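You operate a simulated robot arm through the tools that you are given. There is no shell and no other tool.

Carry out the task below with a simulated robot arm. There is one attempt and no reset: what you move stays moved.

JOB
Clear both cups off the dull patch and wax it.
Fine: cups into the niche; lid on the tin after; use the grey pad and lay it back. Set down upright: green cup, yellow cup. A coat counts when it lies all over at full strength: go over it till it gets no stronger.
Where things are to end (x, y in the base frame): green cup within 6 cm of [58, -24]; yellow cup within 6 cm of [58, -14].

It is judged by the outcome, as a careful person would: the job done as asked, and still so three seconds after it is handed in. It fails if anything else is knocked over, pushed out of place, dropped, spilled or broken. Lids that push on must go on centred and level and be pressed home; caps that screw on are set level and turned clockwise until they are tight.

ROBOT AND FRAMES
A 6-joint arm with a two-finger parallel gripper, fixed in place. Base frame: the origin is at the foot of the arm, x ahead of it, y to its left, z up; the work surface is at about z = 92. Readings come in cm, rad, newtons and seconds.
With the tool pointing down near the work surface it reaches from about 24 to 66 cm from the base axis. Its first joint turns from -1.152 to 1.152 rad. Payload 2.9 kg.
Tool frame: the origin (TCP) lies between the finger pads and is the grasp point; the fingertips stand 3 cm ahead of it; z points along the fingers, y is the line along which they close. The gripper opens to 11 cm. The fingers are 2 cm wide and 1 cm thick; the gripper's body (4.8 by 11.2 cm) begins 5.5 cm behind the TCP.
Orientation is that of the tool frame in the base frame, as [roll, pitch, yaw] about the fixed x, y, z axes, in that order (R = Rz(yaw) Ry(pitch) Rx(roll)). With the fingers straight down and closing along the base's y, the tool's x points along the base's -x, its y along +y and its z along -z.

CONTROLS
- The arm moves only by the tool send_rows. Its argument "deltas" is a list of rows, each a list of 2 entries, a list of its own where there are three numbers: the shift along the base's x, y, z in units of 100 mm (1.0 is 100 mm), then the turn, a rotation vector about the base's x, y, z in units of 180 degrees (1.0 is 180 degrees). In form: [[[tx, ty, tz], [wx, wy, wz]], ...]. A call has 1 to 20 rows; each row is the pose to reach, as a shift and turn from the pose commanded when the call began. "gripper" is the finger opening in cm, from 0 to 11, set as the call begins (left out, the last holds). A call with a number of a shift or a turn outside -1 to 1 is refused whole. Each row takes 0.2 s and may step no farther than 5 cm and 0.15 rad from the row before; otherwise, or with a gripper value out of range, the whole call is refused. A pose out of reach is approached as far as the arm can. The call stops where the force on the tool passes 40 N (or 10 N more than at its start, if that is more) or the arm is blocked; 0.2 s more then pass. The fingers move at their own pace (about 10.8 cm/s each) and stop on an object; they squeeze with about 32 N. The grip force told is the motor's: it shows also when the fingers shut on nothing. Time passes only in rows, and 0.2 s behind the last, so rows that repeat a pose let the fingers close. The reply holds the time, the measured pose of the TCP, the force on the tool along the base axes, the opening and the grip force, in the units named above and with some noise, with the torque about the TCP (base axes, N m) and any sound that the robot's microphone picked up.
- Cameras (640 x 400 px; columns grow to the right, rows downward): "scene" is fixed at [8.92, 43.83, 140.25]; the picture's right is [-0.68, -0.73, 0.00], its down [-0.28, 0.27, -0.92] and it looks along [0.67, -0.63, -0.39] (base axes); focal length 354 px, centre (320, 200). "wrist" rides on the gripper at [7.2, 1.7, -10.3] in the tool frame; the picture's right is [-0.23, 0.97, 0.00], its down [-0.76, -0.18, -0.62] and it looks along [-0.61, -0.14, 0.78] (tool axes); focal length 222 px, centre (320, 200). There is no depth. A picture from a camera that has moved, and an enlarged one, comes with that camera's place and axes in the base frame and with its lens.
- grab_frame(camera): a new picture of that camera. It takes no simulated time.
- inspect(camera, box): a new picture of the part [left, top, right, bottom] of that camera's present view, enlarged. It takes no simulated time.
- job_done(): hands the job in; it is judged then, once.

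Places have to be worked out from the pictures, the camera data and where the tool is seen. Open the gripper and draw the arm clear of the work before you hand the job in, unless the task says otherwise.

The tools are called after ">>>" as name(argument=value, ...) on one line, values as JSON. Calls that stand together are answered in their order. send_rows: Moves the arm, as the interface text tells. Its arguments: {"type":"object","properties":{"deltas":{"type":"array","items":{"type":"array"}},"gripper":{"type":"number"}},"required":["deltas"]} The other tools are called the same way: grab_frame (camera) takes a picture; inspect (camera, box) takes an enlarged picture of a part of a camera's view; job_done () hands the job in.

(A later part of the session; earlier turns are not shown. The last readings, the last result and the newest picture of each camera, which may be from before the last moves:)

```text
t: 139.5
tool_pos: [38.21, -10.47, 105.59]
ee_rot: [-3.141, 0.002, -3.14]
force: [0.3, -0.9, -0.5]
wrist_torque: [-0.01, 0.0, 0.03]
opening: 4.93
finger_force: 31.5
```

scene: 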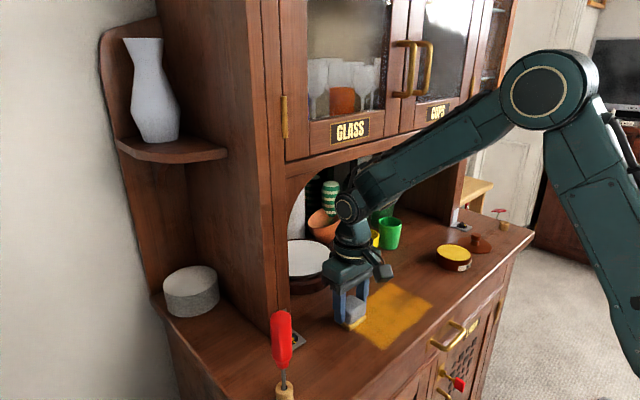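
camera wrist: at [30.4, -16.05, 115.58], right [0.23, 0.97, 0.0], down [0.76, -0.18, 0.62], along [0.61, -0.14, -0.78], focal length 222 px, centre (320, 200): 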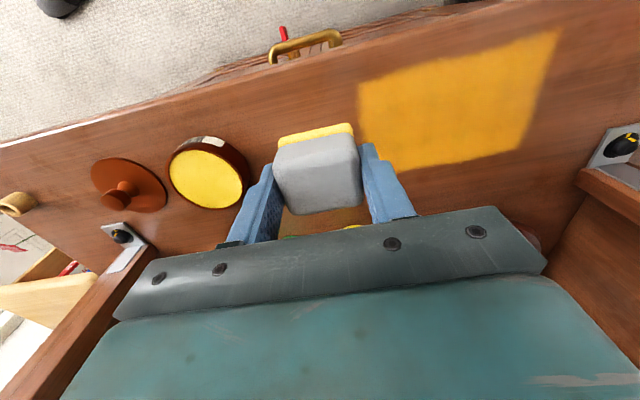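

I'll move toward the pad's home and re-inspect the patch from the same views to compare strength.

>>> send_rows(deltas=[[[0.03, -0.4, 0], [0, 0, 0]], [[0.06, -0.8, 0], [0, 0, 0]], [[0.085, -1.0, 0], [0, 0, 0]]])

>>> inspect(camera="scene", box=[325, 265, 445, 350])

>>> inspect(camera="scene", box=[340, 280, 400, 340])

>>> inspect(camera="scene", box=[380, 270, 440, 330])

>>> grab_frame(camera="wrist")

```text
t: 140.3
tool_pos: [39.02, -20.6, 105.72]
ee_rot: [-3.139, 0.0, 3.141]
force: [0.2, -0.2, -1.2]
wrist_torque: [-0.02, -0.01, 0.0]
opening: 4.94
finger_force: 32.5
```

```text
4.71 times, centred on (385, 308) of scene
camera zoom: at [8.92, 43.83, 140.25], right [-0.68, -0.73, 0.0], down [-0.28, 0.27, -0.92], along [0.67, -0.63, -0.39], focal length 1668 px, centre (14, -306)
```

zoom: 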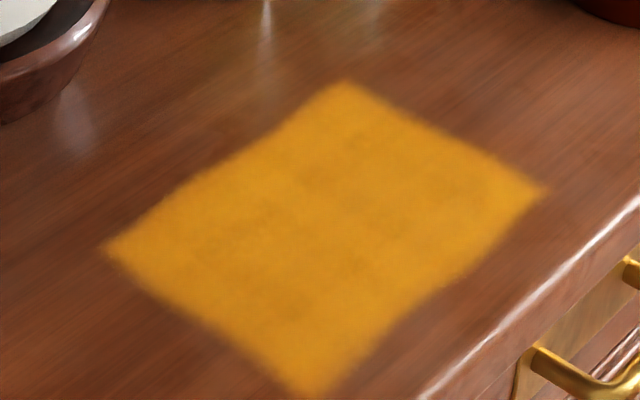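

```text
6.67 times, centred on (370, 310) of scene
camera zoom: at [8.92, 43.83, 140.25], right [-0.68, -0.73, 0.0], down [-0.28, 0.27, -0.92], along [0.67, -0.63, -0.39], focal length 2363 px, centre (-13, -533)
```

zoom: 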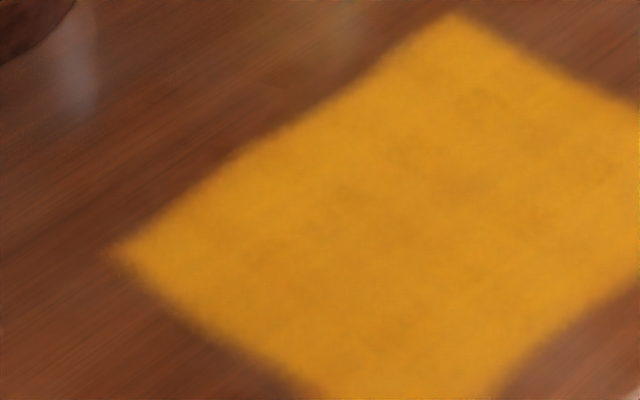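

```text
6.67 times, centred on (410, 300) of scene
camera zoom: at [8.92, 43.83, 140.25], right [-0.68, -0.73, 0.0], down [-0.28, 0.27, -0.92], along [0.67, -0.63, -0.39], focal length 2363 px, centre (-280, -467)
```

zoom: 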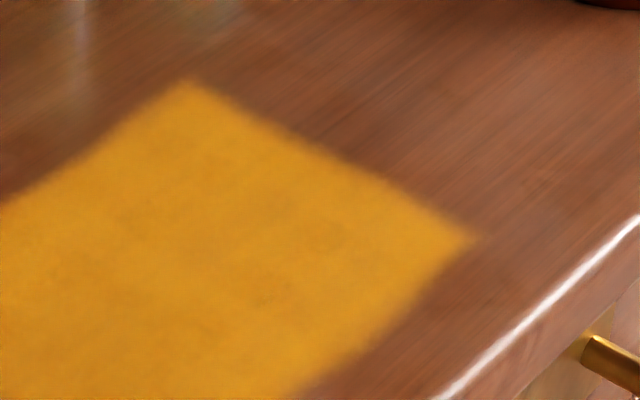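

```text
taken
camera wrist: at [31.77, -18.98, 116.08], right [0.23, 0.97, 0.0], down [0.76, -0.18, 0.62], along [0.61, -0.14, -0.78], focal length 222 px, centre (320, 200)
```

wrist: 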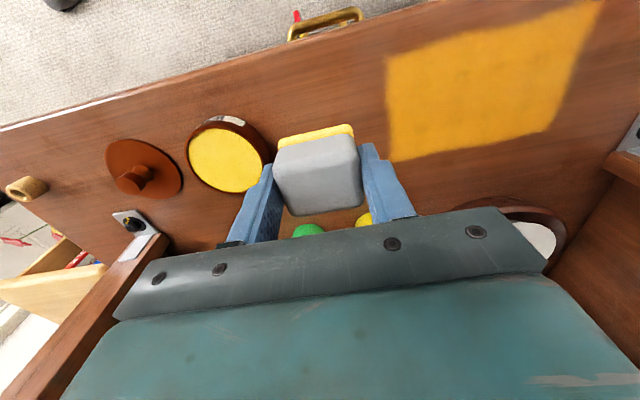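

The views are unchanged after the third pass, so the coat is at full strength everywhere. Now I'll lay the pad back at its home spot (39.1, -20.95).

>>> send_rows(deltas=[[[0.003, -0.035, -0.2], [0, 0, 0]], [[0.003, -0.035, -0.5], [0, 0, 0]], [[0.003, -0.035, -0.8], [0, 0, 0]], [[0.003, -0.035, -0.9], [0, 0, 0]], [[0.003, -0.035, -0.925], [0, 0, 0]], [[0.003, -0.035, -0.925], [0, 0, 0]]])

>>> inspect(camera="scene", box=[400, 220, 500, 300])

```text
t: 141.7
tool_pos: [39.03, -20.82, 96.19]
ee_rot: [3.141, 0.0, 3.141]
force: [0.2, 0.9, -0.2]
wrist_torque: [0.02, 0.0, 0.01]
opening: 4.96
finger_force: 31.7
```

```text
5.00 times, centred on (450, 260) of scene
camera zoom: at [8.92, 43.83, 140.25], right [-0.68, -0.73, 0.0], down [-0.28, 0.27, -0.92], along [0.67, -0.63, -0.39], focal length 1772 px, centre (-330, -100)
```

zoom: 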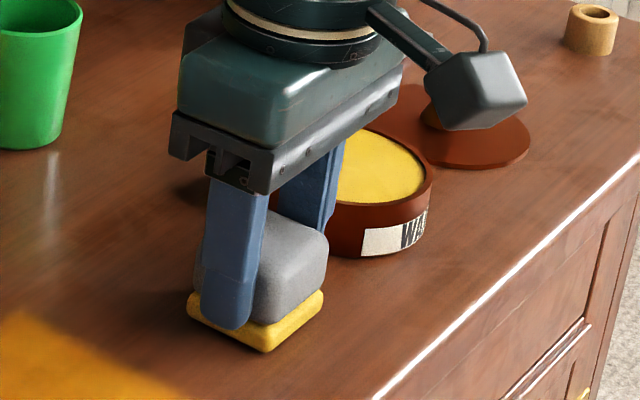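

Nearly home, about 0.25 cm off. I'll nudge it by that and set it down.

>>> send_rows(deltas=[[[-0.01, -0.02, 0.0], [0, 0, 0]], [[-0.01, -0.02, -0.005], [0, 0, 0]], [[-0.01, -0.02, -0.01], [0, 0, 0]], [[-0.01, -0.02, -0.01], [0, 0, 0]]])

```text
t: 142.7
tool_pos: [39.03, -21.06, 96.09]
ee_rot: [-3.14, -0.001, -3.141]
force: [0.0, 0.2, -0.6]
wrist_torque: [-0.02, 0.02, -0.02]
opening: 4.92
finger_force: 32.0
```

>>> send_rows(deltas=[[[0, 0, -0.005], [0, 0, 0]], [[0, 0, -0.01], [0, 0, 0]], [[0, 0, -0.01], [0, 0, 0]]])

```text
t: 143.5
tool_pos: [38.97, -20.99, 96.13]
ee_rot: [-3.139, 0.001, -3.14]
force: [-0.2, 0.1, 4.9]
wrist_torque: [0.1, -0.02, 0.03]
opening: 4.94
finger_force: 31.8
```

The pad is resting (+4.9 N). I'll open the fingers modestly and rise straight up.

>>> send_rows(deltas=[[[0, 0, 0], [0, 0, 0]], [[0, 0, 0], [0, 0, 0]], [[0, 0, 0], [0, 0, 0]]], gripper=6.6)

>>> send_rows(deltas=[[[0, 0, 0.1], [0, 0, 0]], [[0, 0, 0.3], [0, 0, 0]], [[0, 0, 0.6], [0, 0, 0]], [[0, 0, 0.9], [0, 0, 0]], [[0, 0, 0.9], [0, 0, 0]]])

>>> grab_frame(camera="scene")

>>> inspect(camera="scene", box=[400, 220, 500, 300])

>>> grab_frame(camera="wrist")

```text
t: 144.3
tool_pos: [38.99, -21.16, 96.08]
ee_rot: [3.141, 0.0, 3.141]
force: [0.6, 0.6, 0.6]
wrist_torque: [0.03, 0.0, 0.04]
opening: 6.6
finger_force: 0.1
```

```text
t: 145.5
tool_pos: [39.08, -20.95, 105.24]
ee_rot: [-3.142, 0.0, -3.141]
force: [0.0, -0.1, -0.7]
wrist_torque: [-0.01, 0.02, 0.0]
opening: 6.6
finger_force: 0.2
```

```text
taken
```

scene: 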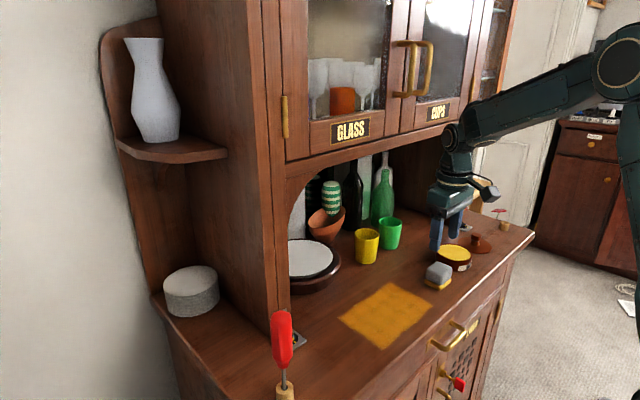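

```text
5.00 times, centred on (450, 260) of scene
camera zoom: at [8.92, 43.83, 140.25], right [-0.68, -0.73, 0.0], down [-0.28, 0.27, -0.92], along [0.67, -0.63, -0.39], focal length 1772 px, centre (-330, -100)
```

zoom: 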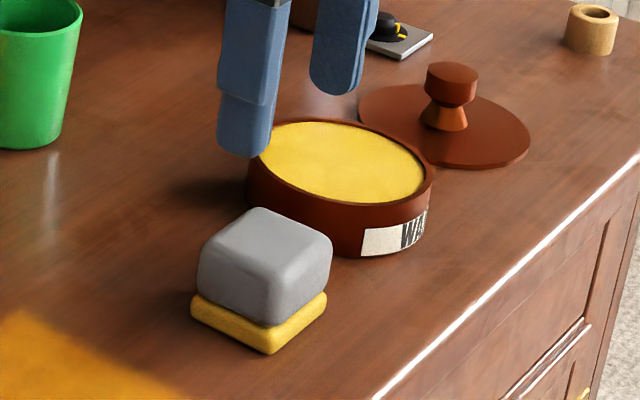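

```text
taken
camera wrist: at [31.79, -19.33, 115.57], right [0.23, 0.97, 0.0], down [0.76, -0.18, 0.62], along [0.61, -0.14, -0.78], focal length 222 px, centre (320, 200)
```

wrist: 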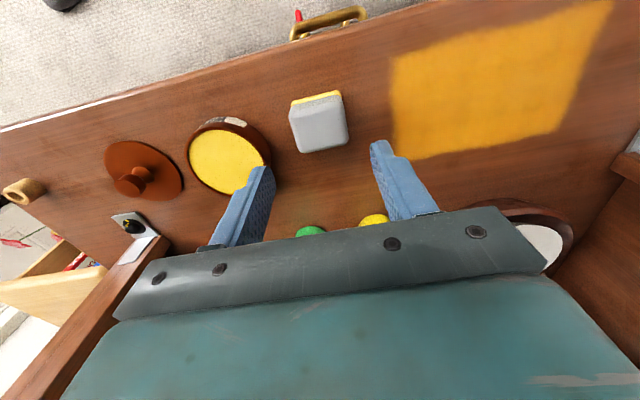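

The pad is back exactly where it was. Now the lid: zoom in to measure the lid, its knob and the tin.

>>> inspect(camera="scene", box=[460, 225, 505, 265])

>>> inspect(camera="scene", box=[430, 235, 480, 275])

>>> inspect(camera="wrist", box=[90, 100, 290, 220])

```text
10.00 times, centred on (482, 245) of scene
camera zoom: at [8.92, 43.83, 140.25], right [-0.68, -0.73, 0.0], down [-0.28, 0.27, -0.92], along [0.67, -0.63, -0.39], focal length 3544 px, centre (-1305, -250)
```

zoom: 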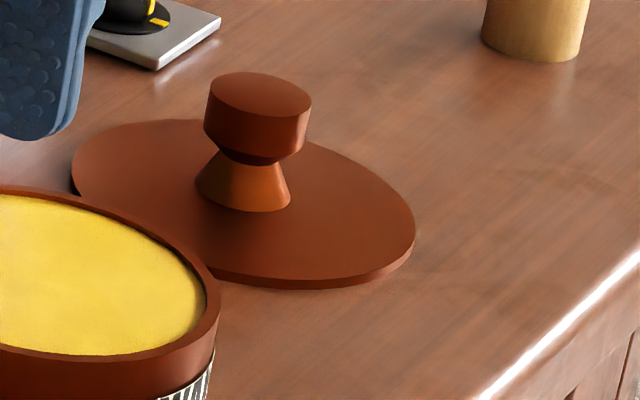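

```text
10.00 times, centred on (455, 255) of scene
camera zoom: at [8.92, 43.83, 140.25], right [-0.68, -0.73, 0.0], down [-0.28, 0.27, -0.92], along [0.67, -0.63, -0.39], focal length 3544 px, centre (-1030, -350)
```

zoom: 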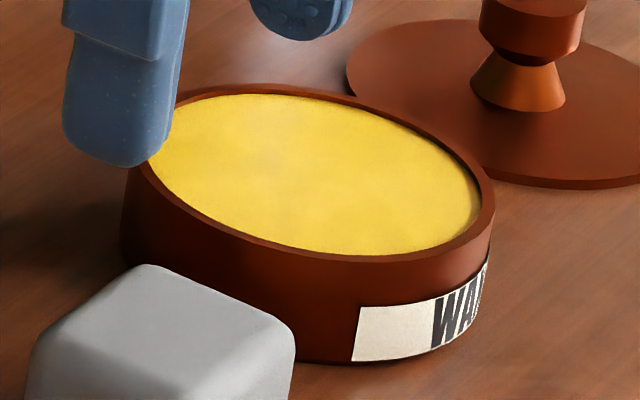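

```text
3.20 times, centred on (190, 160) of wrist
camera zoom: at [31.79, -19.33, 115.57], right [0.23, 0.97, 0.0], down [0.76, -0.18, 0.62], along [0.61, -0.14, -0.78], focal length 711 px, centre (736, 328)
```

zoom: 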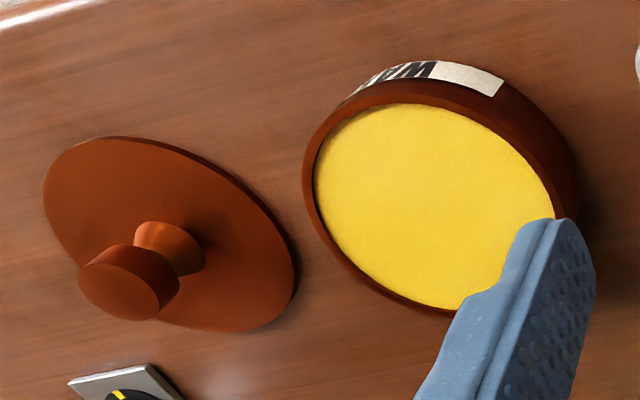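

The lid is a flat disc, about 9.2 cm across, with a pedestal knob. I'll move above it for a closer, more central wrist view.

>>> send_rows(deltas=[[[0.05, -0.4, 0.1], [0, 0, 0]], [[0.1, -0.8, 0.1], [0, 0, 0]], [[0.12, -1.0, 0.1], [0, 0, 0]]], gripper=5.0)

>>> send_rows(deltas=[[[0.02, -0.4, 0], [0, 0, 0]], [[0.03, -0.8, 0], [0, 0, 0]], [[0.03, -1.0, 0], [0, 0, 0]]])

>>> send_rows(deltas=[[[0, -0.15, 0], [0, 0, 0]], [[0, -0.15, 0], [0, 0, 0]]])

>>> grab_frame(camera="wrist")

>>> inspect(camera="wrist", box=[220, 60, 460, 210])

>>> grab_frame(camera="scene")

```text
t: 146.3
tool_pos: [40.18, -31.08, 106.17]
ee_rot: [3.141, 0.001, 3.141]
force: [-0.3, -0.2, -0.5]
wrist_torque: [-0.02, 0.01, -0.01]
opening: 4.98
finger_force: 0.1
```

```text
t: 147.1
tool_pos: [40.54, -40.95, 106.23]
ee_rot: [-3.14, -0.002, -3.141]
force: [0.3, 0.5, 0.8]
wrist_torque: [0.02, 0.0, 0.02]
opening: 4.99
finger_force: 0.1
```

```text
t: 147.7
tool_pos: [40.56, -42.54, 106.17]
ee_rot: [-3.139, 0.0, 3.141]
force: [0.4, -1.3, 0.3]
wrist_torque: [0.02, 0.01, 0.01]
opening: 5.02
finger_force: 0.2
```

```text
taken
camera wrist: at [33.26, -40.9, 116.53], right [0.23, 0.97, 0.0], down [0.76, -0.18, 0.62], along [0.61, -0.14, -0.78], focal length 222 px, centre (320, 200)
```

wrist: 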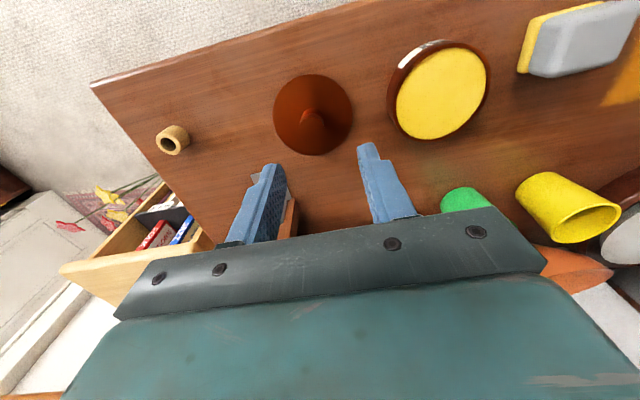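

```text
2.67 times, centred on (340, 135) of wrist
camera zoom: at [33.26, -40.9, 116.53], right [0.23, 0.97, 0.0], down [0.76, -0.18, 0.62], along [0.61, -0.14, -0.78], focal length 592 px, centre (267, 373)
```

zoom: 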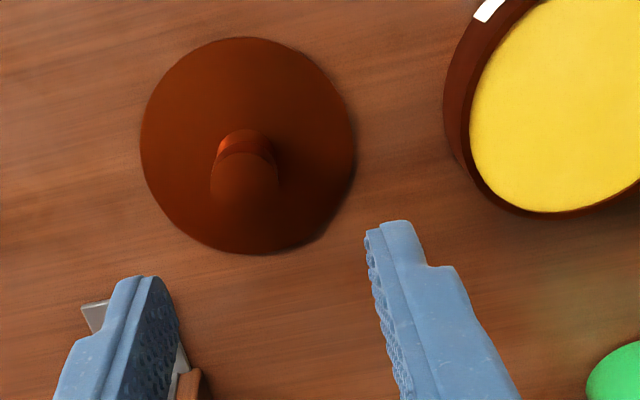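

```text
taken
```

scene: 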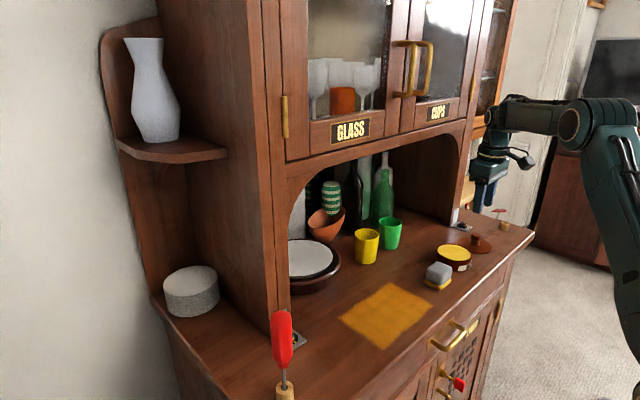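

>>> inspect(camera="wrist", box=[360, 20, 520, 150])

>>> inspect(camera="wrist", box=[260, 60, 370, 170])

```text
3.08 times, centred on (440, 85) of wrist
camera zoom: at [33.26, -40.9, 116.53], right [0.23, 0.97, 0.0], down [0.76, -0.18, 0.62], along [0.61, -0.14, -0.78], focal length 684 px, centre (-49, 554)
```

zoom: 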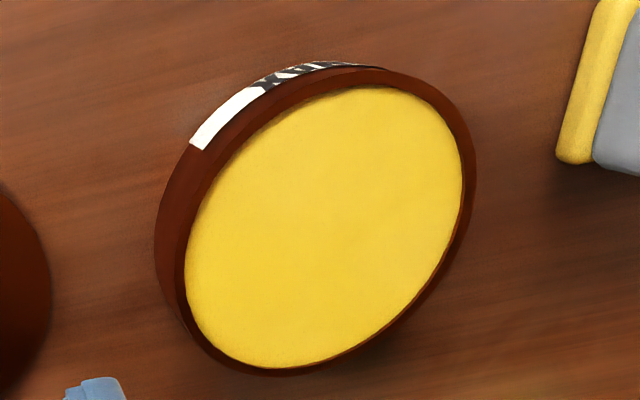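

```text
3.64 times, centred on (315, 115) of wrist
camera zoom: at [33.26, -40.9, 116.53], right [0.23, 0.97, 0.0], down [0.76, -0.18, 0.62], along [0.61, -0.14, -0.78], focal length 808 px, centre (338, 509)
```

zoom: 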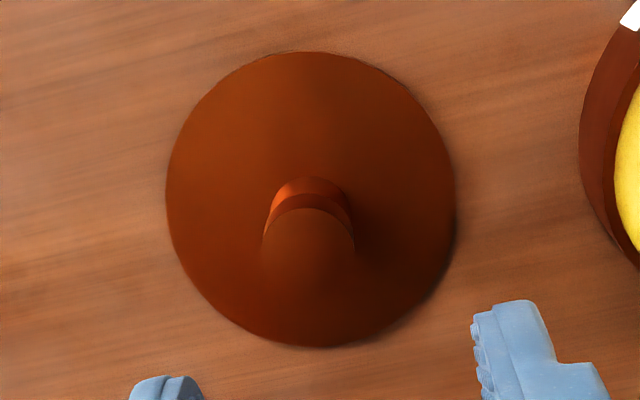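

The lid centre measures about (40.8, -43.45), and the tin is near (41.1, -31.4), slightly farther right than I first judged. I'll align over the knob and descend to just above it.

>>> send_rows(deltas=[[[0.024, -0.09, 0], [0, 0, 0]], [[0.024, -0.09, -0.3], [0, 0, 0]], [[0.024, -0.09, -0.6], [0, 0, 0]], [[0.024, -0.09, -0.72], [0, 0, 0]], [[0.024, -0.09, -0.72], [0, 0, 0]]])

>>> grab_frame(camera="wrist")

>>> inspect(camera="wrist", box=[230, 90, 430, 240])

>>> inspect(camera="scene", box=[430, 200, 520, 270])

```text
t: 148.9
tool_pos: [40.64, -43.49, 98.93]
ee_rot: [-3.14, -0.001, 3.141]
force: [-0.3, -0.8, -0.5]
wrist_torque: [-0.01, 0.03, -0.01]
opening: 5.04
finger_force: 0.0
```

```text
taken
camera wrist: at [33.45, -41.86, 109.33], right [0.23, 0.97, 0.0], down [0.76, -0.18, 0.62], along [0.61, -0.14, -0.78], focal length 222 px, centre (320, 200)
```

wrist: 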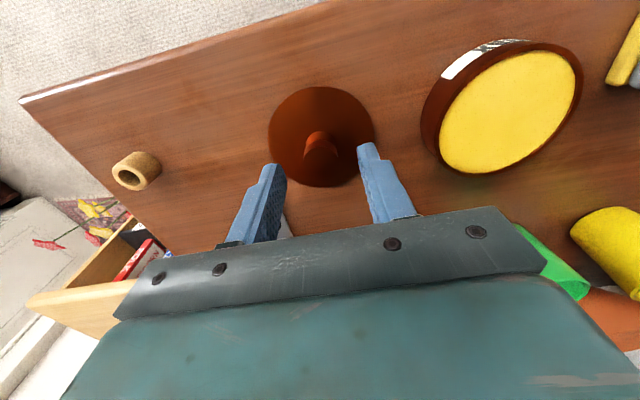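

```text
2.67 times, centred on (330, 165) of wrist
camera zoom: at [33.45, -41.86, 109.33], right [0.23, 0.97, 0.0], down [0.76, -0.18, 0.62], along [0.61, -0.14, -0.78], focal length 592 px, centre (293, 293)
```

zoom: 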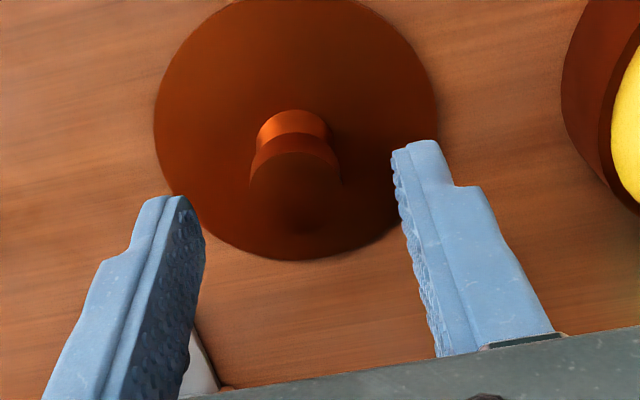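

```text
5.71 times, centred on (475, 235) of scene
camera zoom: at [8.92, 43.83, 140.25], right [-0.68, -0.73, 0.0], down [-0.28, 0.27, -0.92], along [0.67, -0.63, -0.39], focal length 2025 px, centre (-566, 0)
```

zoom: 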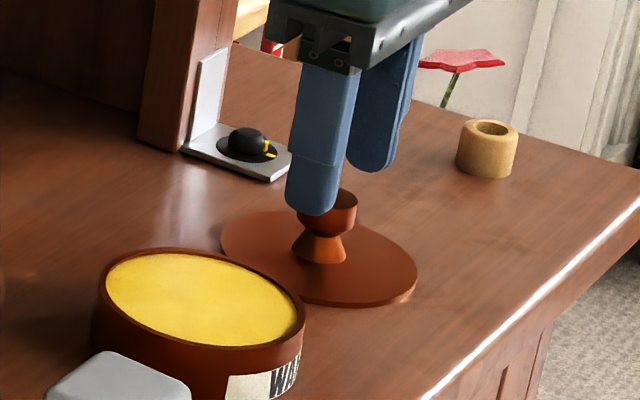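

The knob head reads about (41.0, -43.55). I'll shift +0.2 in x, descend around the head and close.

>>> send_rows(deltas=[[[0.02, 0, -0.1], [0, 0, 0]], [[0.02, 0, -0.2], [0, 0, 0]], [[0.02, 0, -0.265], [0, 0, 0]], [[0.02, 0, -0.265], [0, 0, 0]]])

>>> inspect(camera="scene", box=[430, 200, 520, 270])

>>> grab_frame(camera="wrist")

```text
t: 149.9
tool_pos: [41.0, -43.35, 96.24]
ee_rot: [-3.14, 0.001, 3.141]
force: [0.5, 0.0, -0.3]
wrist_torque: [0.01, -0.03, 0.0]
opening: 5.01
finger_force: 0.1
```

```text
5.71 times, centred on (475, 235) of scene
camera zoom: at [8.92, 43.83, 140.25], right [-0.68, -0.73, 0.0], down [-0.28, 0.27, -0.92], along [0.67, -0.63, -0.39], focal length 2025 px, centre (-566, 0)
```

zoom: 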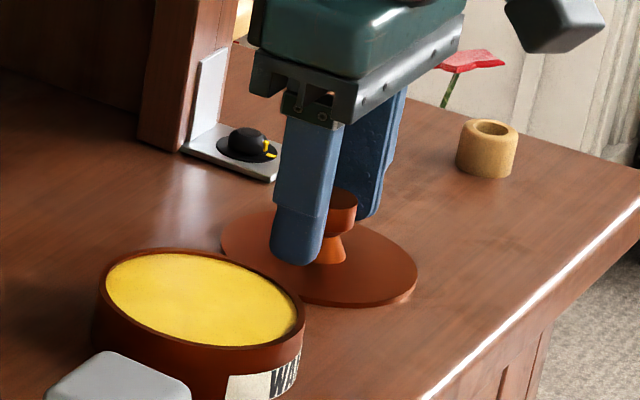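

```text
taken
camera wrist: at [33.68, -41.8, 106.68], right [0.23, 0.97, 0.0], down [0.76, -0.18, 0.62], along [0.61, -0.14, -0.78], focal length 222 px, centre (320, 200)
```

wrist: 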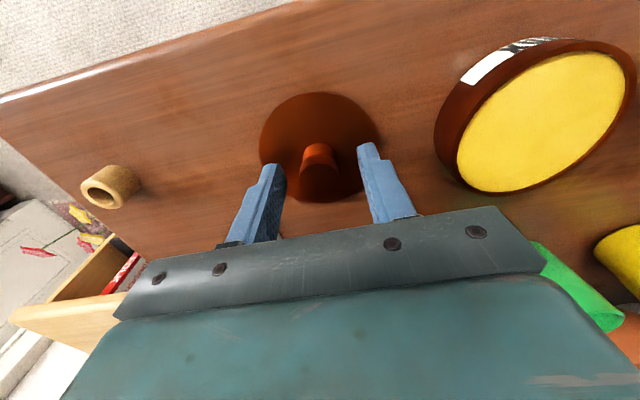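

The knob is centred between the fingertips, so I'll close.

>>> send_rows(deltas=[[[0, 0, 0], [0, 0, 0]], [[0, 0, 0], [0, 0, 0]], [[0, 0, 0], [0, 0, 0]], [[0, 0, 0], [0, 0, 0]]], gripper=1.5)

>>> inspect(camera="wrist", box=[230, 80, 430, 230])

>>> inspect(camera="scene", box=[430, 200, 520, 270])

```text
t: 150.9
tool_pos: [40.96, -43.57, 96.31]
ee_rot: [-3.139, -0.001, 3.141]
force: [0.1, -0.4, 0.0]
wrist_torque: [-0.03, 0.03, -0.01]
opening: 2.34
finger_force: 32.0
```

```text
2.67 times, centred on (330, 155) of wrist
camera zoom: at [33.67, -41.8, 106.71], right [0.23, 0.97, 0.0], down [0.76, -0.18, 0.62], along [0.61, -0.14, -0.78], focal length 592 px, centre (293, 320)
```

zoom: 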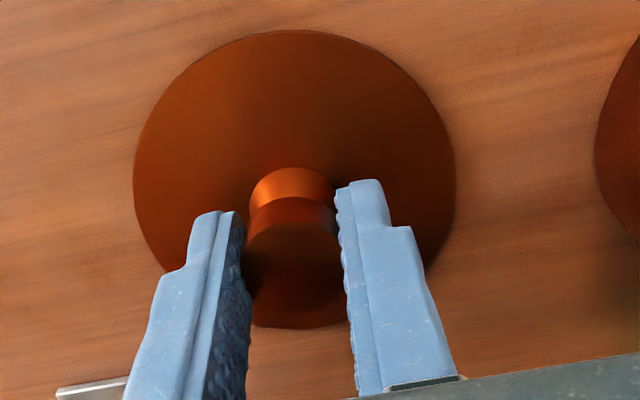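

```text
5.71 times, centred on (475, 235) of scene
camera zoom: at [8.92, 43.83, 140.25], right [-0.68, -0.73, 0.0], down [-0.28, 0.27, -0.92], along [0.67, -0.63, -0.39], focal length 2025 px, centre (-566, 0)
```

zoom: 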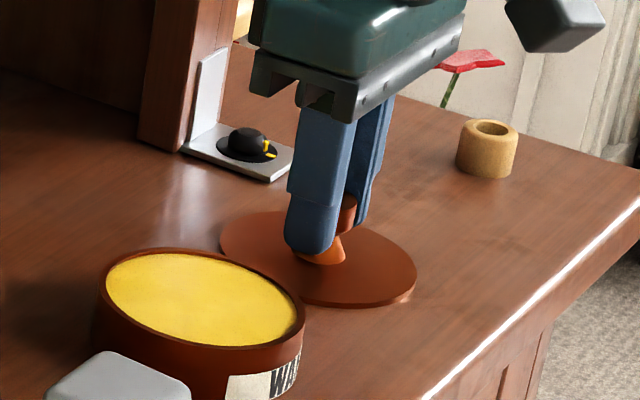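

Gripped at 2.34 cm. I'll lift 5 cm and check that the lid hangs level.

>>> send_rows(deltas=[[[0, 0, 0.1], [0, 0, 0]], [[0, 0, 0.3], [0, 0, 0]], [[0, 0, 0.5], [0, 0, 0]], [[0, 0, 0.5], [0, 0, 0]]])

>>> inspect(camera="scene", box=[430, 190, 520, 260])

>>> grab_frame(camera="wrist")

```text
t: 151.9
tool_pos: [40.89, -43.42, 101.27]
ee_rot: [-3.139, 0.0, -3.141]
force: [0.3, 0.5, 0.1]
wrist_torque: [0.01, 0.01, 0.01]
opening: 2.31
finger_force: 32.3
```

```text
5.71 times, centred on (475, 225) of scene
camera zoom: at [8.92, 43.83, 140.25], right [-0.68, -0.73, 0.0], down [-0.28, 0.27, -0.92], along [0.67, -0.63, -0.39], focal length 2025 px, centre (-566, 57)
```

zoom: 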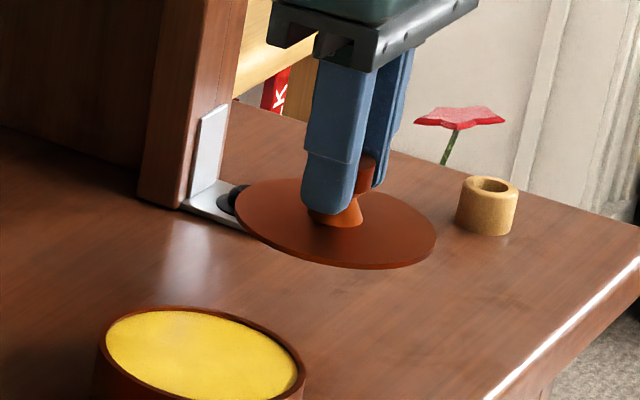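

```text
taken
camera wrist: at [33.7, -41.74, 111.75], right [0.23, 0.97, 0.0], down [0.76, -0.18, 0.62], along [0.61, -0.14, -0.78], focal length 222 px, centre (320, 200)
```

wrist: 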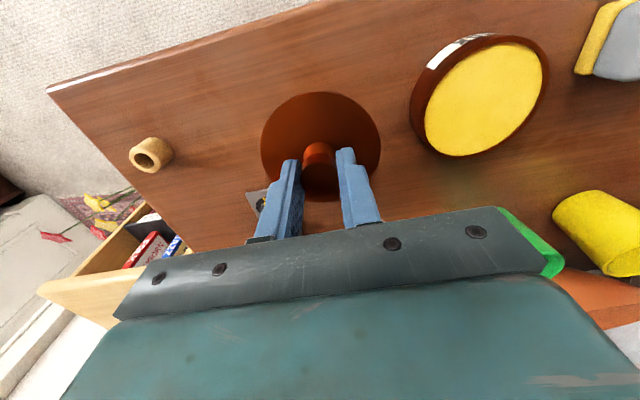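

>>> inspect(camera="scene", box=[456, 206, 501, 242])

>>> inspect(camera="wrist", box=[240, 80, 400, 220])

```text
11.11 times, centred on (478, 224) of scene
camera zoom: at [8.92, 43.83, 140.25], right [-0.68, -0.73, 0.0], down [-0.28, 0.27, -0.92], along [0.67, -0.63, -0.39], focal length 3938 px, centre (-1441, -67)
```

zoom: 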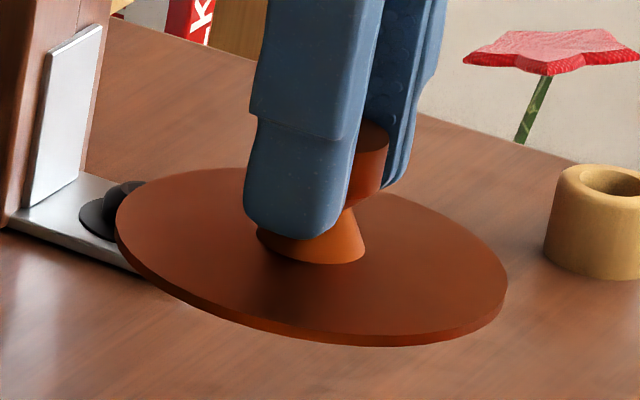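

```text
2.86 times, centred on (320, 150) of wrist
camera zoom: at [33.7, -41.74, 111.75], right [0.23, 0.97, 0.0], down [0.76, -0.18, 0.62], along [0.61, -0.14, -0.78], focal length 635 px, centre (320, 343)
```

zoom: 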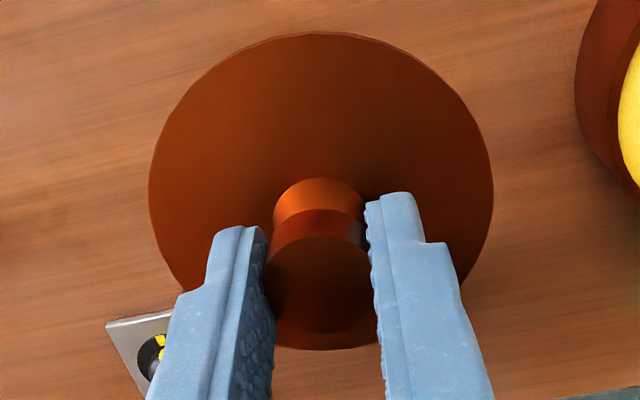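

In the wrist view the lid sits the same relative to the tool as before lifting, so it's still level. Its centre is about 0.2 cm ahead of the TCP in x. I'll carry it over the tin to about TCP (41.0, -31.3).

>>> send_rows(deltas=[[[0, 0.3, 0.05], [0, 0, 0]], [[0, 0.65, 0.05], [0, 0, 0]], [[0.01, 0.98, 0.05], [0, 0, 0]]])

>>> send_rows(deltas=[[[0, 0.12, 0], [0, 0, 0]], [[0, 0.235, 0], [0, 0, 0]], [[0, 0.235, -0.1], [0, 0, 0]], [[0, 0.235, -0.1], [0, 0, 0]]])

>>> inspect(camera="scene", box=[425, 205, 495, 275])

>>> inspect(camera="wrist", box=[240, 70, 400, 220])

```text
t: 152.7
tool_pos: [40.99, -33.72, 101.69]
ee_rot: [-3.14, -0.001, 3.141]
force: [0.3, 0.5, -0.6]
wrist_torque: [-0.02, -0.01, -0.01]
opening: 2.33
finger_force: 31.8
```

```text
t: 153.7
tool_pos: [41.08, -31.32, 100.92]
ee_rot: [-3.14, 0.003, 3.141]
force: [-0.7, 0.3, 0.3]
wrist_torque: [0.03, -0.01, -0.02]
opening: 2.33
finger_force: 32.1
```

```text
5.71 times, centred on (460, 240) of scene
camera zoom: at [8.92, 43.83, 140.25], right [-0.68, -0.73, 0.0], down [-0.28, 0.27, -0.92], along [0.67, -0.63, -0.39], focal length 2025 px, centre (-480, -29)
```

zoom: 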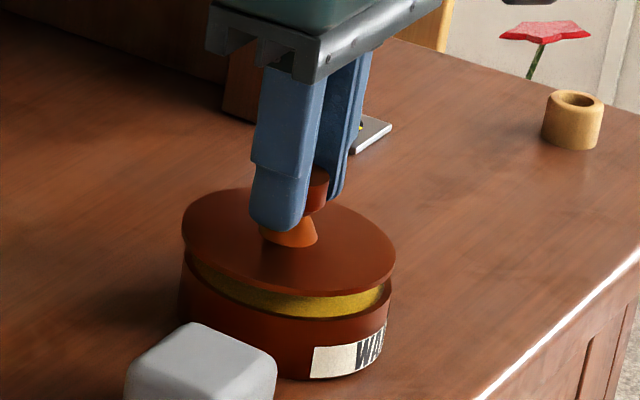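

```text
2.67 times, centred on (320, 145) of wrist
camera zoom: at [33.78, -29.67, 111.21], right [0.23, 0.97, 0.0], down [0.76, -0.18, 0.62], along [0.61, -0.14, -0.78], focal length 592 px, centre (320, 347)
```

zoom: 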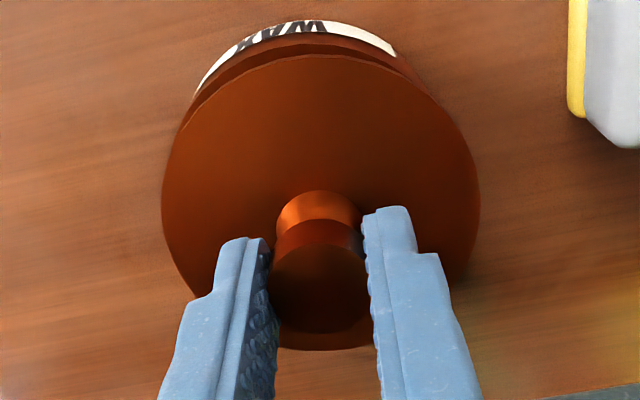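

The lid looks close to centred, perhaps 0.3–0.4 cm too far toward the scene camera. I'll correct by about half of that, lower to just above the rim where parallax is small, and compare edges again.

>>> send_rows(deltas=[[[0.01, -0.015, 0], [0, 0, 0]], [[0.015, -0.025, -0.04], [0, 0, 0]], [[0.015, -0.025, -0.08], [0, 0, 0]], [[0.015, -0.025, -0.08], [0, 0, 0]]])

>>> inspect(camera="scene", box=[430, 225, 485, 275])

>>> inspect(camera="wrist", box=[250, 70, 390, 210])

```text
t: 154.7
tool_pos: [41.16, -31.57, 99.87]
ee_rot: [3.141, 0.0, -3.141]
force: [-1.1, -0.9, -0.4]
wrist_torque: [-0.02, -0.01, 0.01]
opening: 2.33
finger_force: 32.1
```

```text
8.00 times, centred on (458, 250) of scene
camera zoom: at [8.92, 43.83, 140.25], right [-0.68, -0.73, 0.0], down [-0.28, 0.27, -0.92], along [0.67, -0.63, -0.39], focal length 2836 px, centre (-780, -200)
```

zoom: 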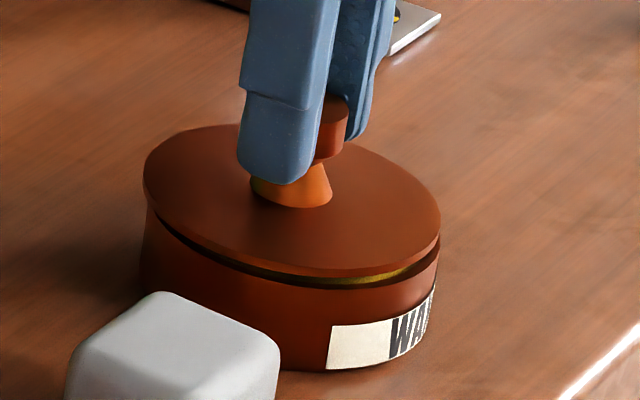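

```text
2.86 times, centred on (320, 140) of wrist
camera zoom: at [33.91, -29.92, 110.38], right [0.23, 0.97, 0.0], down [0.76, -0.18, 0.62], along [0.61, -0.14, -0.78], focal length 635 px, centre (320, 371)
```

zoom: 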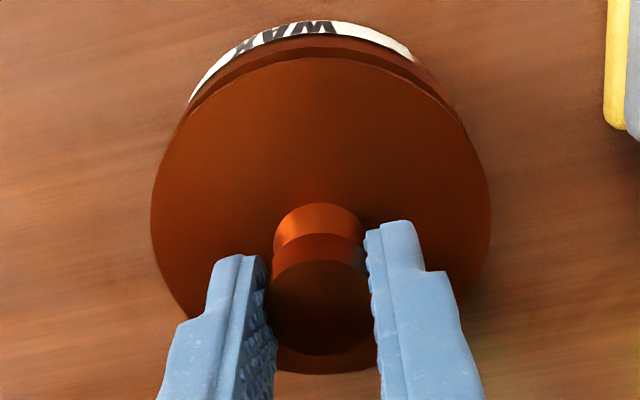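

Edges line up in both views, within about 0.1 cm sideways. I'll zoom in on the gap to check level and depth before lowering.

>>> inspect(camera="scene", box=[438, 236, 480, 266])

>>> inspect(camera="wrist", box=[270, 72, 370, 135])

```text
13.33 times, centred on (459, 251) of scene
camera zoom: at [8.92, 43.83, 140.25], right [-0.68, -0.73, 0.0], down [-0.28, 0.27, -0.92], along [0.67, -0.63, -0.39], focal length 4726 px, centre (-1533, -480)
```

zoom: 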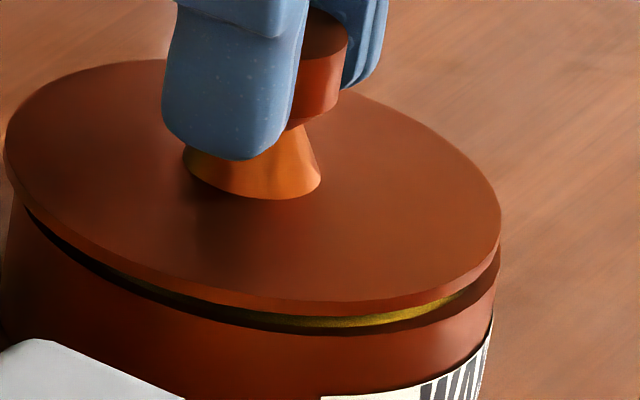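

```text
6.35 times, centred on (320, 104) of wrist
camera zoom: at [33.91, -29.92, 110.38], right [0.23, 0.97, 0.0], down [0.76, -0.18, 0.62], along [0.61, -0.14, -0.78], focal length 1410 px, centre (320, 813)
```

zoom: 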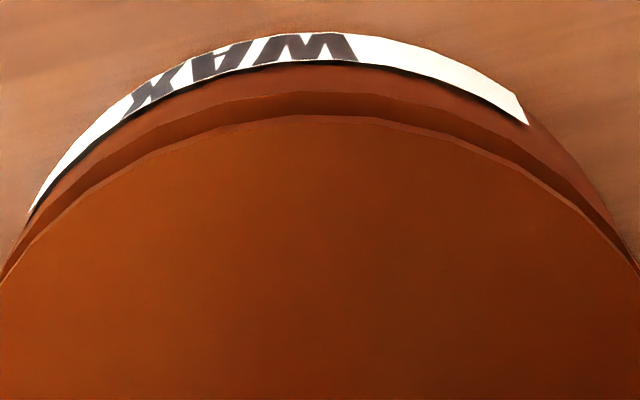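

The lid is level with an even gap of about 0.4 cm and concentric with the rim. I'll lower gently to contact.

>>> send_rows(deltas=[[[0, 0, -0.015], [0, 0, 0]], [[0, 0, -0.025], [0, 0, 0]], [[0, 0, -0.035], [0, 0, 0]], [[0, 0, -0.035], [0, 0, 0]]])

>>> inspect(camera="scene", box=[438, 236, 480, 266])

```text
t: 155.7
tool_pos: [41.16, -31.63, 99.62]
ee_rot: [-3.141, 0.0, 3.141]
force: [-1.5, -1.7, 1.4]
wrist_torque: [0.01, 0.08, 0.03]
opening: 2.35
finger_force: 32.1
```

```text
13.33 times, centred on (459, 251) of scene
camera zoom: at [8.91, 43.83, 140.25], right [-0.68, -0.73, 0.0], down [-0.28, 0.27, -0.92], along [0.67, -0.63, -0.39], focal length 4726 px, centre (-1533, -480)
```

zoom: 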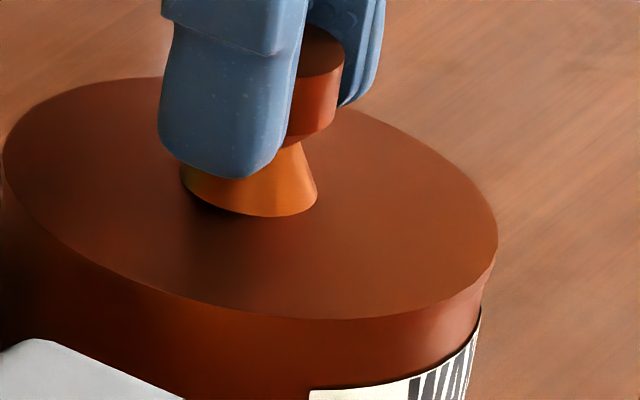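

The gap has closed and the lid has seated over the rim, with the tin self-centring by about 2 mm. I'll press down gradually and watch for force or a click.

>>> send_rows(deltas=[[[0, 0, -0.006], [0, 0, 0]], [[0, 0, -0.012], [0, 0, 0]], [[0, 0, -0.012], [0, 0, 0]]])

```text
t: 156.5
tool_pos: [41.04, -31.51, 99.56]
ee_rot: [-3.14, 0.002, -3.141]
force: [-4.2, 0.2, 13.1]
wrist_torque: [0.24, 0.27, 0.03]
opening: 2.31
finger_force: 32.0
```

>>> inspect(camera="scene", box=[436, 234, 481, 272])

>>> inspect(camera="wrist", box=[250, 70, 390, 210])

```text
10.53 times, centred on (458, 253) of scene
camera zoom: at [8.89, 43.85, 140.25], right [-0.68, -0.73, 0.0], down [-0.28, 0.27, -0.92], along [0.67, -0.63, -0.39], focal length 3731 px, centre (-1138, -358)
```

zoom: 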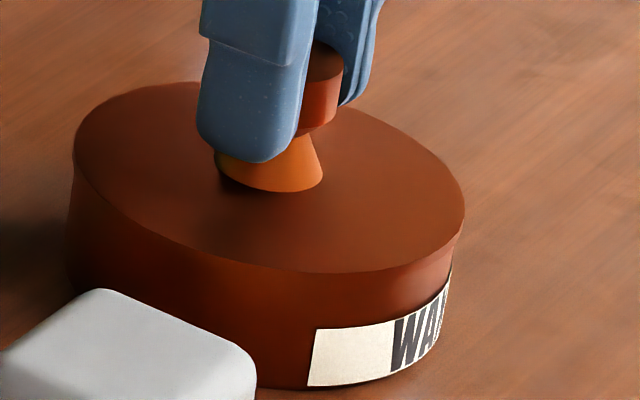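

```text
2.86 times, centred on (320, 140) of wrist
camera zoom: at [33.91, -29.9, 109.98], right [0.23, 0.97, 0.0], down [0.76, -0.18, 0.62], along [0.61, -0.14, -0.78], focal length 635 px, centre (320, 371)
```

zoom: 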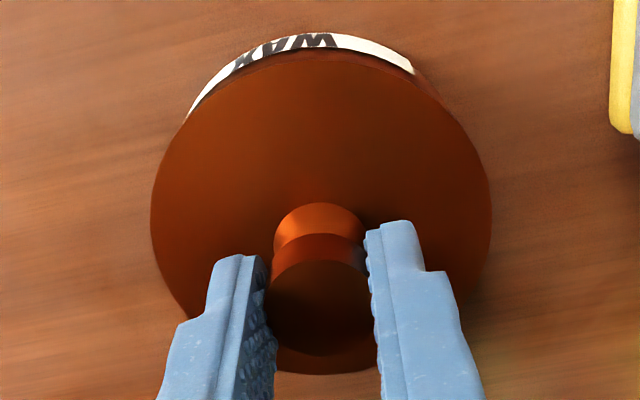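

The lid is centred with an even edge all round. I'll press a little harder through the knob.

>>> send_rows(deltas=[[[0, 0, -0.004], [0, 0, 0]], [[0, 0, -0.008], [0, 0, 0]], [[0, 0, -0.012], [0, 0, 0]], [[0, 0, -0.012], [0, 0, 0]]])

```text
t: 157.5
tool_pos: [41.16, -31.53, 99.49]
ee_rot: [-3.14, 0.003, 3.141]
force: [-1.9, 1.6, 20.5]
wrist_torque: [0.35, -0.03, -0.02]
opening: 2.32
finger_force: 31.7
```

>>> send_rows(deltas=[[[0, 0, -0.005], [0, 0, 0]], [[0, 0, -0.01], [0, 0, 0]], [[0, 0, -0.014], [0, 0, 0]], [[0, 0, -0.014], [0, 0, 0]]])

>>> inspect(camera="scene", box=[436, 234, 481, 272])

```text
t: 158.5
tool_pos: [41.23, -31.55, 99.27]
ee_rot: [-3.138, 0.002, -3.141]
force: [4.0, -3.2, 16.4]
wrist_torque: [-0.15, -0.24, 0.03]
opening: 2.34
finger_force: 32.4
```

```text
10.53 times, centred on (458, 253) of scene
camera zoom: at [8.91, 43.84, 140.25], right [-0.68, -0.73, 0.0], down [-0.28, 0.27, -0.92], along [0.67, -0.63, -0.39], focal length 3731 px, centre (-1138, -358)
```

zoom: 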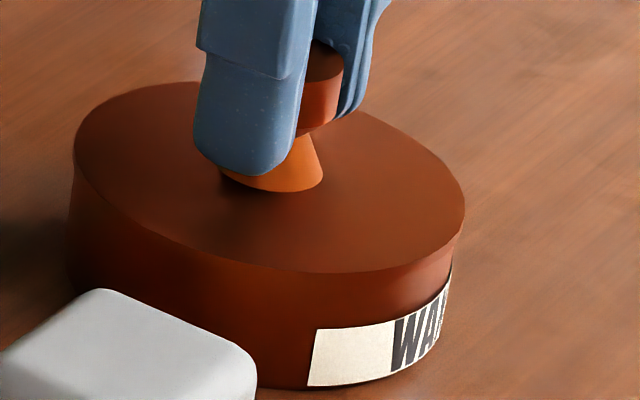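

The lid hasn't moved further and the fingers slipped slightly on the knob. I'll release, rise, close the fingers, and press straight down on the knob's top to be sure it's home.

>>> send_rows(deltas=[[[0, 0, 0.01], [0, 0, 0]], [[0, 0, 0.01], [0, 0, 0]], [[0, 0, 0.01], [0, 0, 0]]], gripper=5.0)

>>> send_rows(deltas=[[[0, 0, 0.15], [0, 0, 0]], [[0, 0, 0.35], [0, 0, 0]], [[0, 0, 0.55], [0, 0, 0]], [[0.02, 0, 0.6], [0, 0, 0]], [[0.02, 0, 0.6], [0, 0, 0]]])

>>> inspect(camera="wrist", box=[220, 60, 420, 210])

>>> inspect(camera="scene", box=[420, 210, 500, 275])

```text
t: 159.3
tool_pos: [41.2, -31.54, 99.2]
ee_rot: [3.141, -0.002, 3.141]
force: [0.0, -0.1, 0.1]
wrist_torque: [-0.01, 0.0, 0.0]
opening: 5.0
finger_force: 0.1
```

```text
t: 160.5
tool_pos: [41.48, -31.47, 105.24]
ee_rot: [-3.14, 0.002, -3.141]
force: [0.8, 0.0, 0.1]
wrist_torque: [-0.02, -0.02, -0.01]
opening: 5.01
finger_force: 0.1
```

```text
2.67 times, centred on (320, 135) of wrist
camera zoom: at [34.15, -29.87, 115.72], right [0.23, 0.97, 0.0], down [0.76, -0.18, 0.62], along [0.61, -0.14, -0.78], focal length 592 px, centre (320, 373)
```

zoom: 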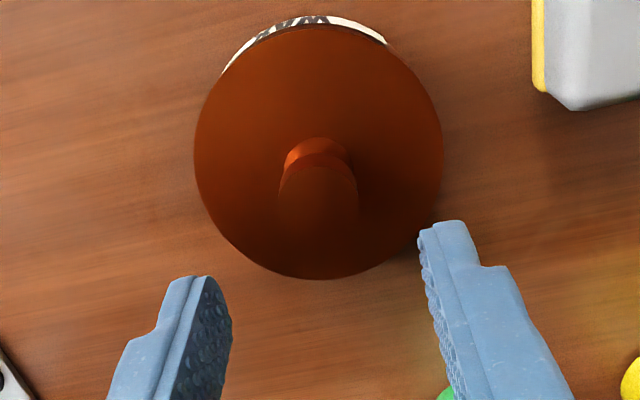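

```text
6.15 times, centred on (460, 242) of scene
camera zoom: at [8.92, 43.83, 140.25], right [-0.68, -0.73, 0.0], down [-0.28, 0.27, -0.92], along [0.67, -0.63, -0.39], focal length 2181 px, centre (-542, -62)
```

zoom: 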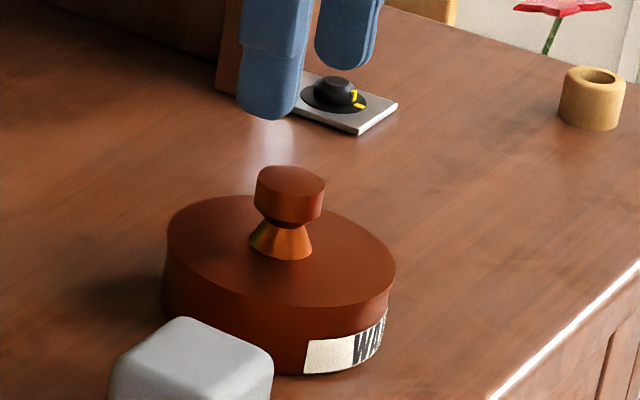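

The lid sits centred and level. I'll close the fingers and press down on the knob top near (41.15, -31.5).

>>> send_rows(deltas=[[[-0.025, 0, 0], [0, 0, 0]], [[-0.025, 0, -0.1], [0, 0, 0]], [[-0.025, 0, -0.2], [0, 0, 0]], [[-0.025, 0, -0.28], [0, 0, 0]], [[-0.025, 0, -0.28], [0, 0, 0]]], gripper=0)

>>> inspect(camera="scene", box=[420, 200, 500, 265])

>>> inspect(camera="wrist", box=[220, 60, 420, 210])

```text
t: 161.7
tool_pos: [41.18, -31.33, 102.48]
ee_rot: [-3.141, -0.001, -3.141]
force: [-1.2, -0.5, 0.6]
wrist_torque: [-0.01, 0.0, 0.03]
opening: 0.0
finger_force: 31.8
```

```text
6.15 times, centred on (460, 232) of scene
camera zoom: at [8.92, 43.83, 140.25], right [-0.68, -0.73, 0.0], down [-0.28, 0.27, -0.92], along [0.67, -0.63, -0.39], focal length 2181 px, centre (-542, 0)
```

zoom: 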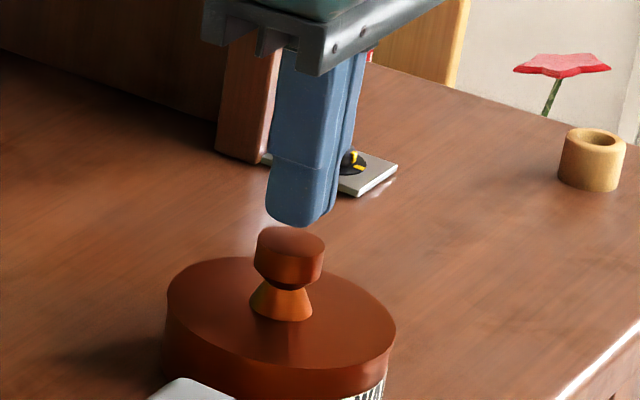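

```text
2.67 times, centred on (320, 135) of wrist
camera zoom: at [33.93, -29.86, 112.89], right [0.23, 0.97, 0.0], down [0.76, -0.18, 0.62], along [0.61, -0.14, -0.78], focal length 592 px, centre (320, 373)
```

zoom: 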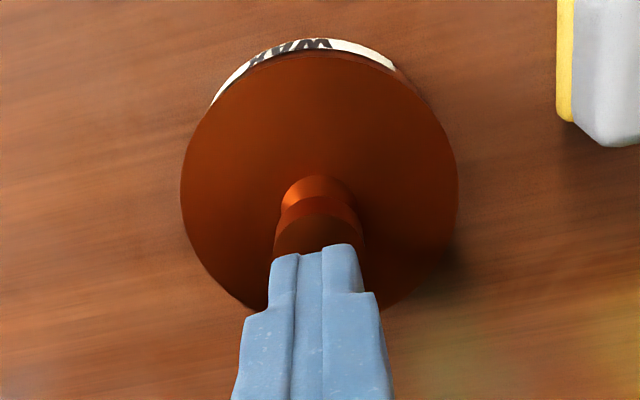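

>>> send_rows(deltas=[[[0, 0, -0.04], [0, 0, 0]], [[0, 0, -0.06], [0, 0, 0]], [[0, 0, -0.075], [0, 0, 0]], [[0, 0, -0.085], [0, 0, 0]], [[0, 0, -0.085], [0, 0, 0]]])

```text
t: 162.9
tool_pos: [41.01, -31.48, 101.56]
ee_rot: [3.141, -0.002, 3.141]
force: [-1.2, 0.3, 0.7]
wrist_torque: [-0.01, 0.03, 0.0]
opening: 0.0
finger_force: 31.7
```

>>> send_rows(deltas=[[[0, 0, -0.01], [0, 0, 0]], [[0, 0, -0.02], [0, 0, 0]], [[0, 0, -0.03], [0, 0, 0]], [[0, 0, -0.04], [0, 0, 0]], [[0, 0, -0.04], [0, 0, 0]]])

>>> inspect(camera="scene", box=[430, 215, 490, 265])

```text
t: 164.1
tool_pos: [41.07, -31.39, 101.55]
ee_rot: [-3.139, 0.004, -3.141]
force: [-4.9, 2.5, 21.6]
wrist_torque: [0.07, 0.2, 0.02]
opening: 0.03
finger_force: 32.7
```

```text
8.00 times, centred on (460, 240) of scene
camera zoom: at [8.88, 43.86, 140.24], right [-0.68, -0.73, 0.0], down [-0.28, 0.27, -0.92], along [0.67, -0.63, -0.39], focal length 2836 px, centre (-800, -120)
```

zoom: 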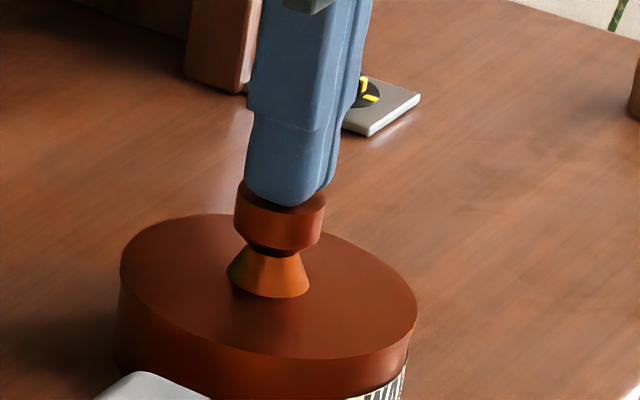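

Contact on the knob's centre at 21 N. I'll push up to about 38 N.

>>> send_rows(deltas=[[[0, 0, -0.005], [0, 0, 0]], [[0, 0, -0.01], [0, 0, 0]], [[0, 0, -0.01], [0, 0, 0]]])

```text
t: 164.9
tool_pos: [41.14, -31.58, 101.5]
ee_rot: [-3.138, 0.005, -3.141]
force: [-3.5, 3.7, 33.8]
wrist_torque: [0.15, 0.19, 0.04]
opening: 0.0
finger_force: 32.1
```

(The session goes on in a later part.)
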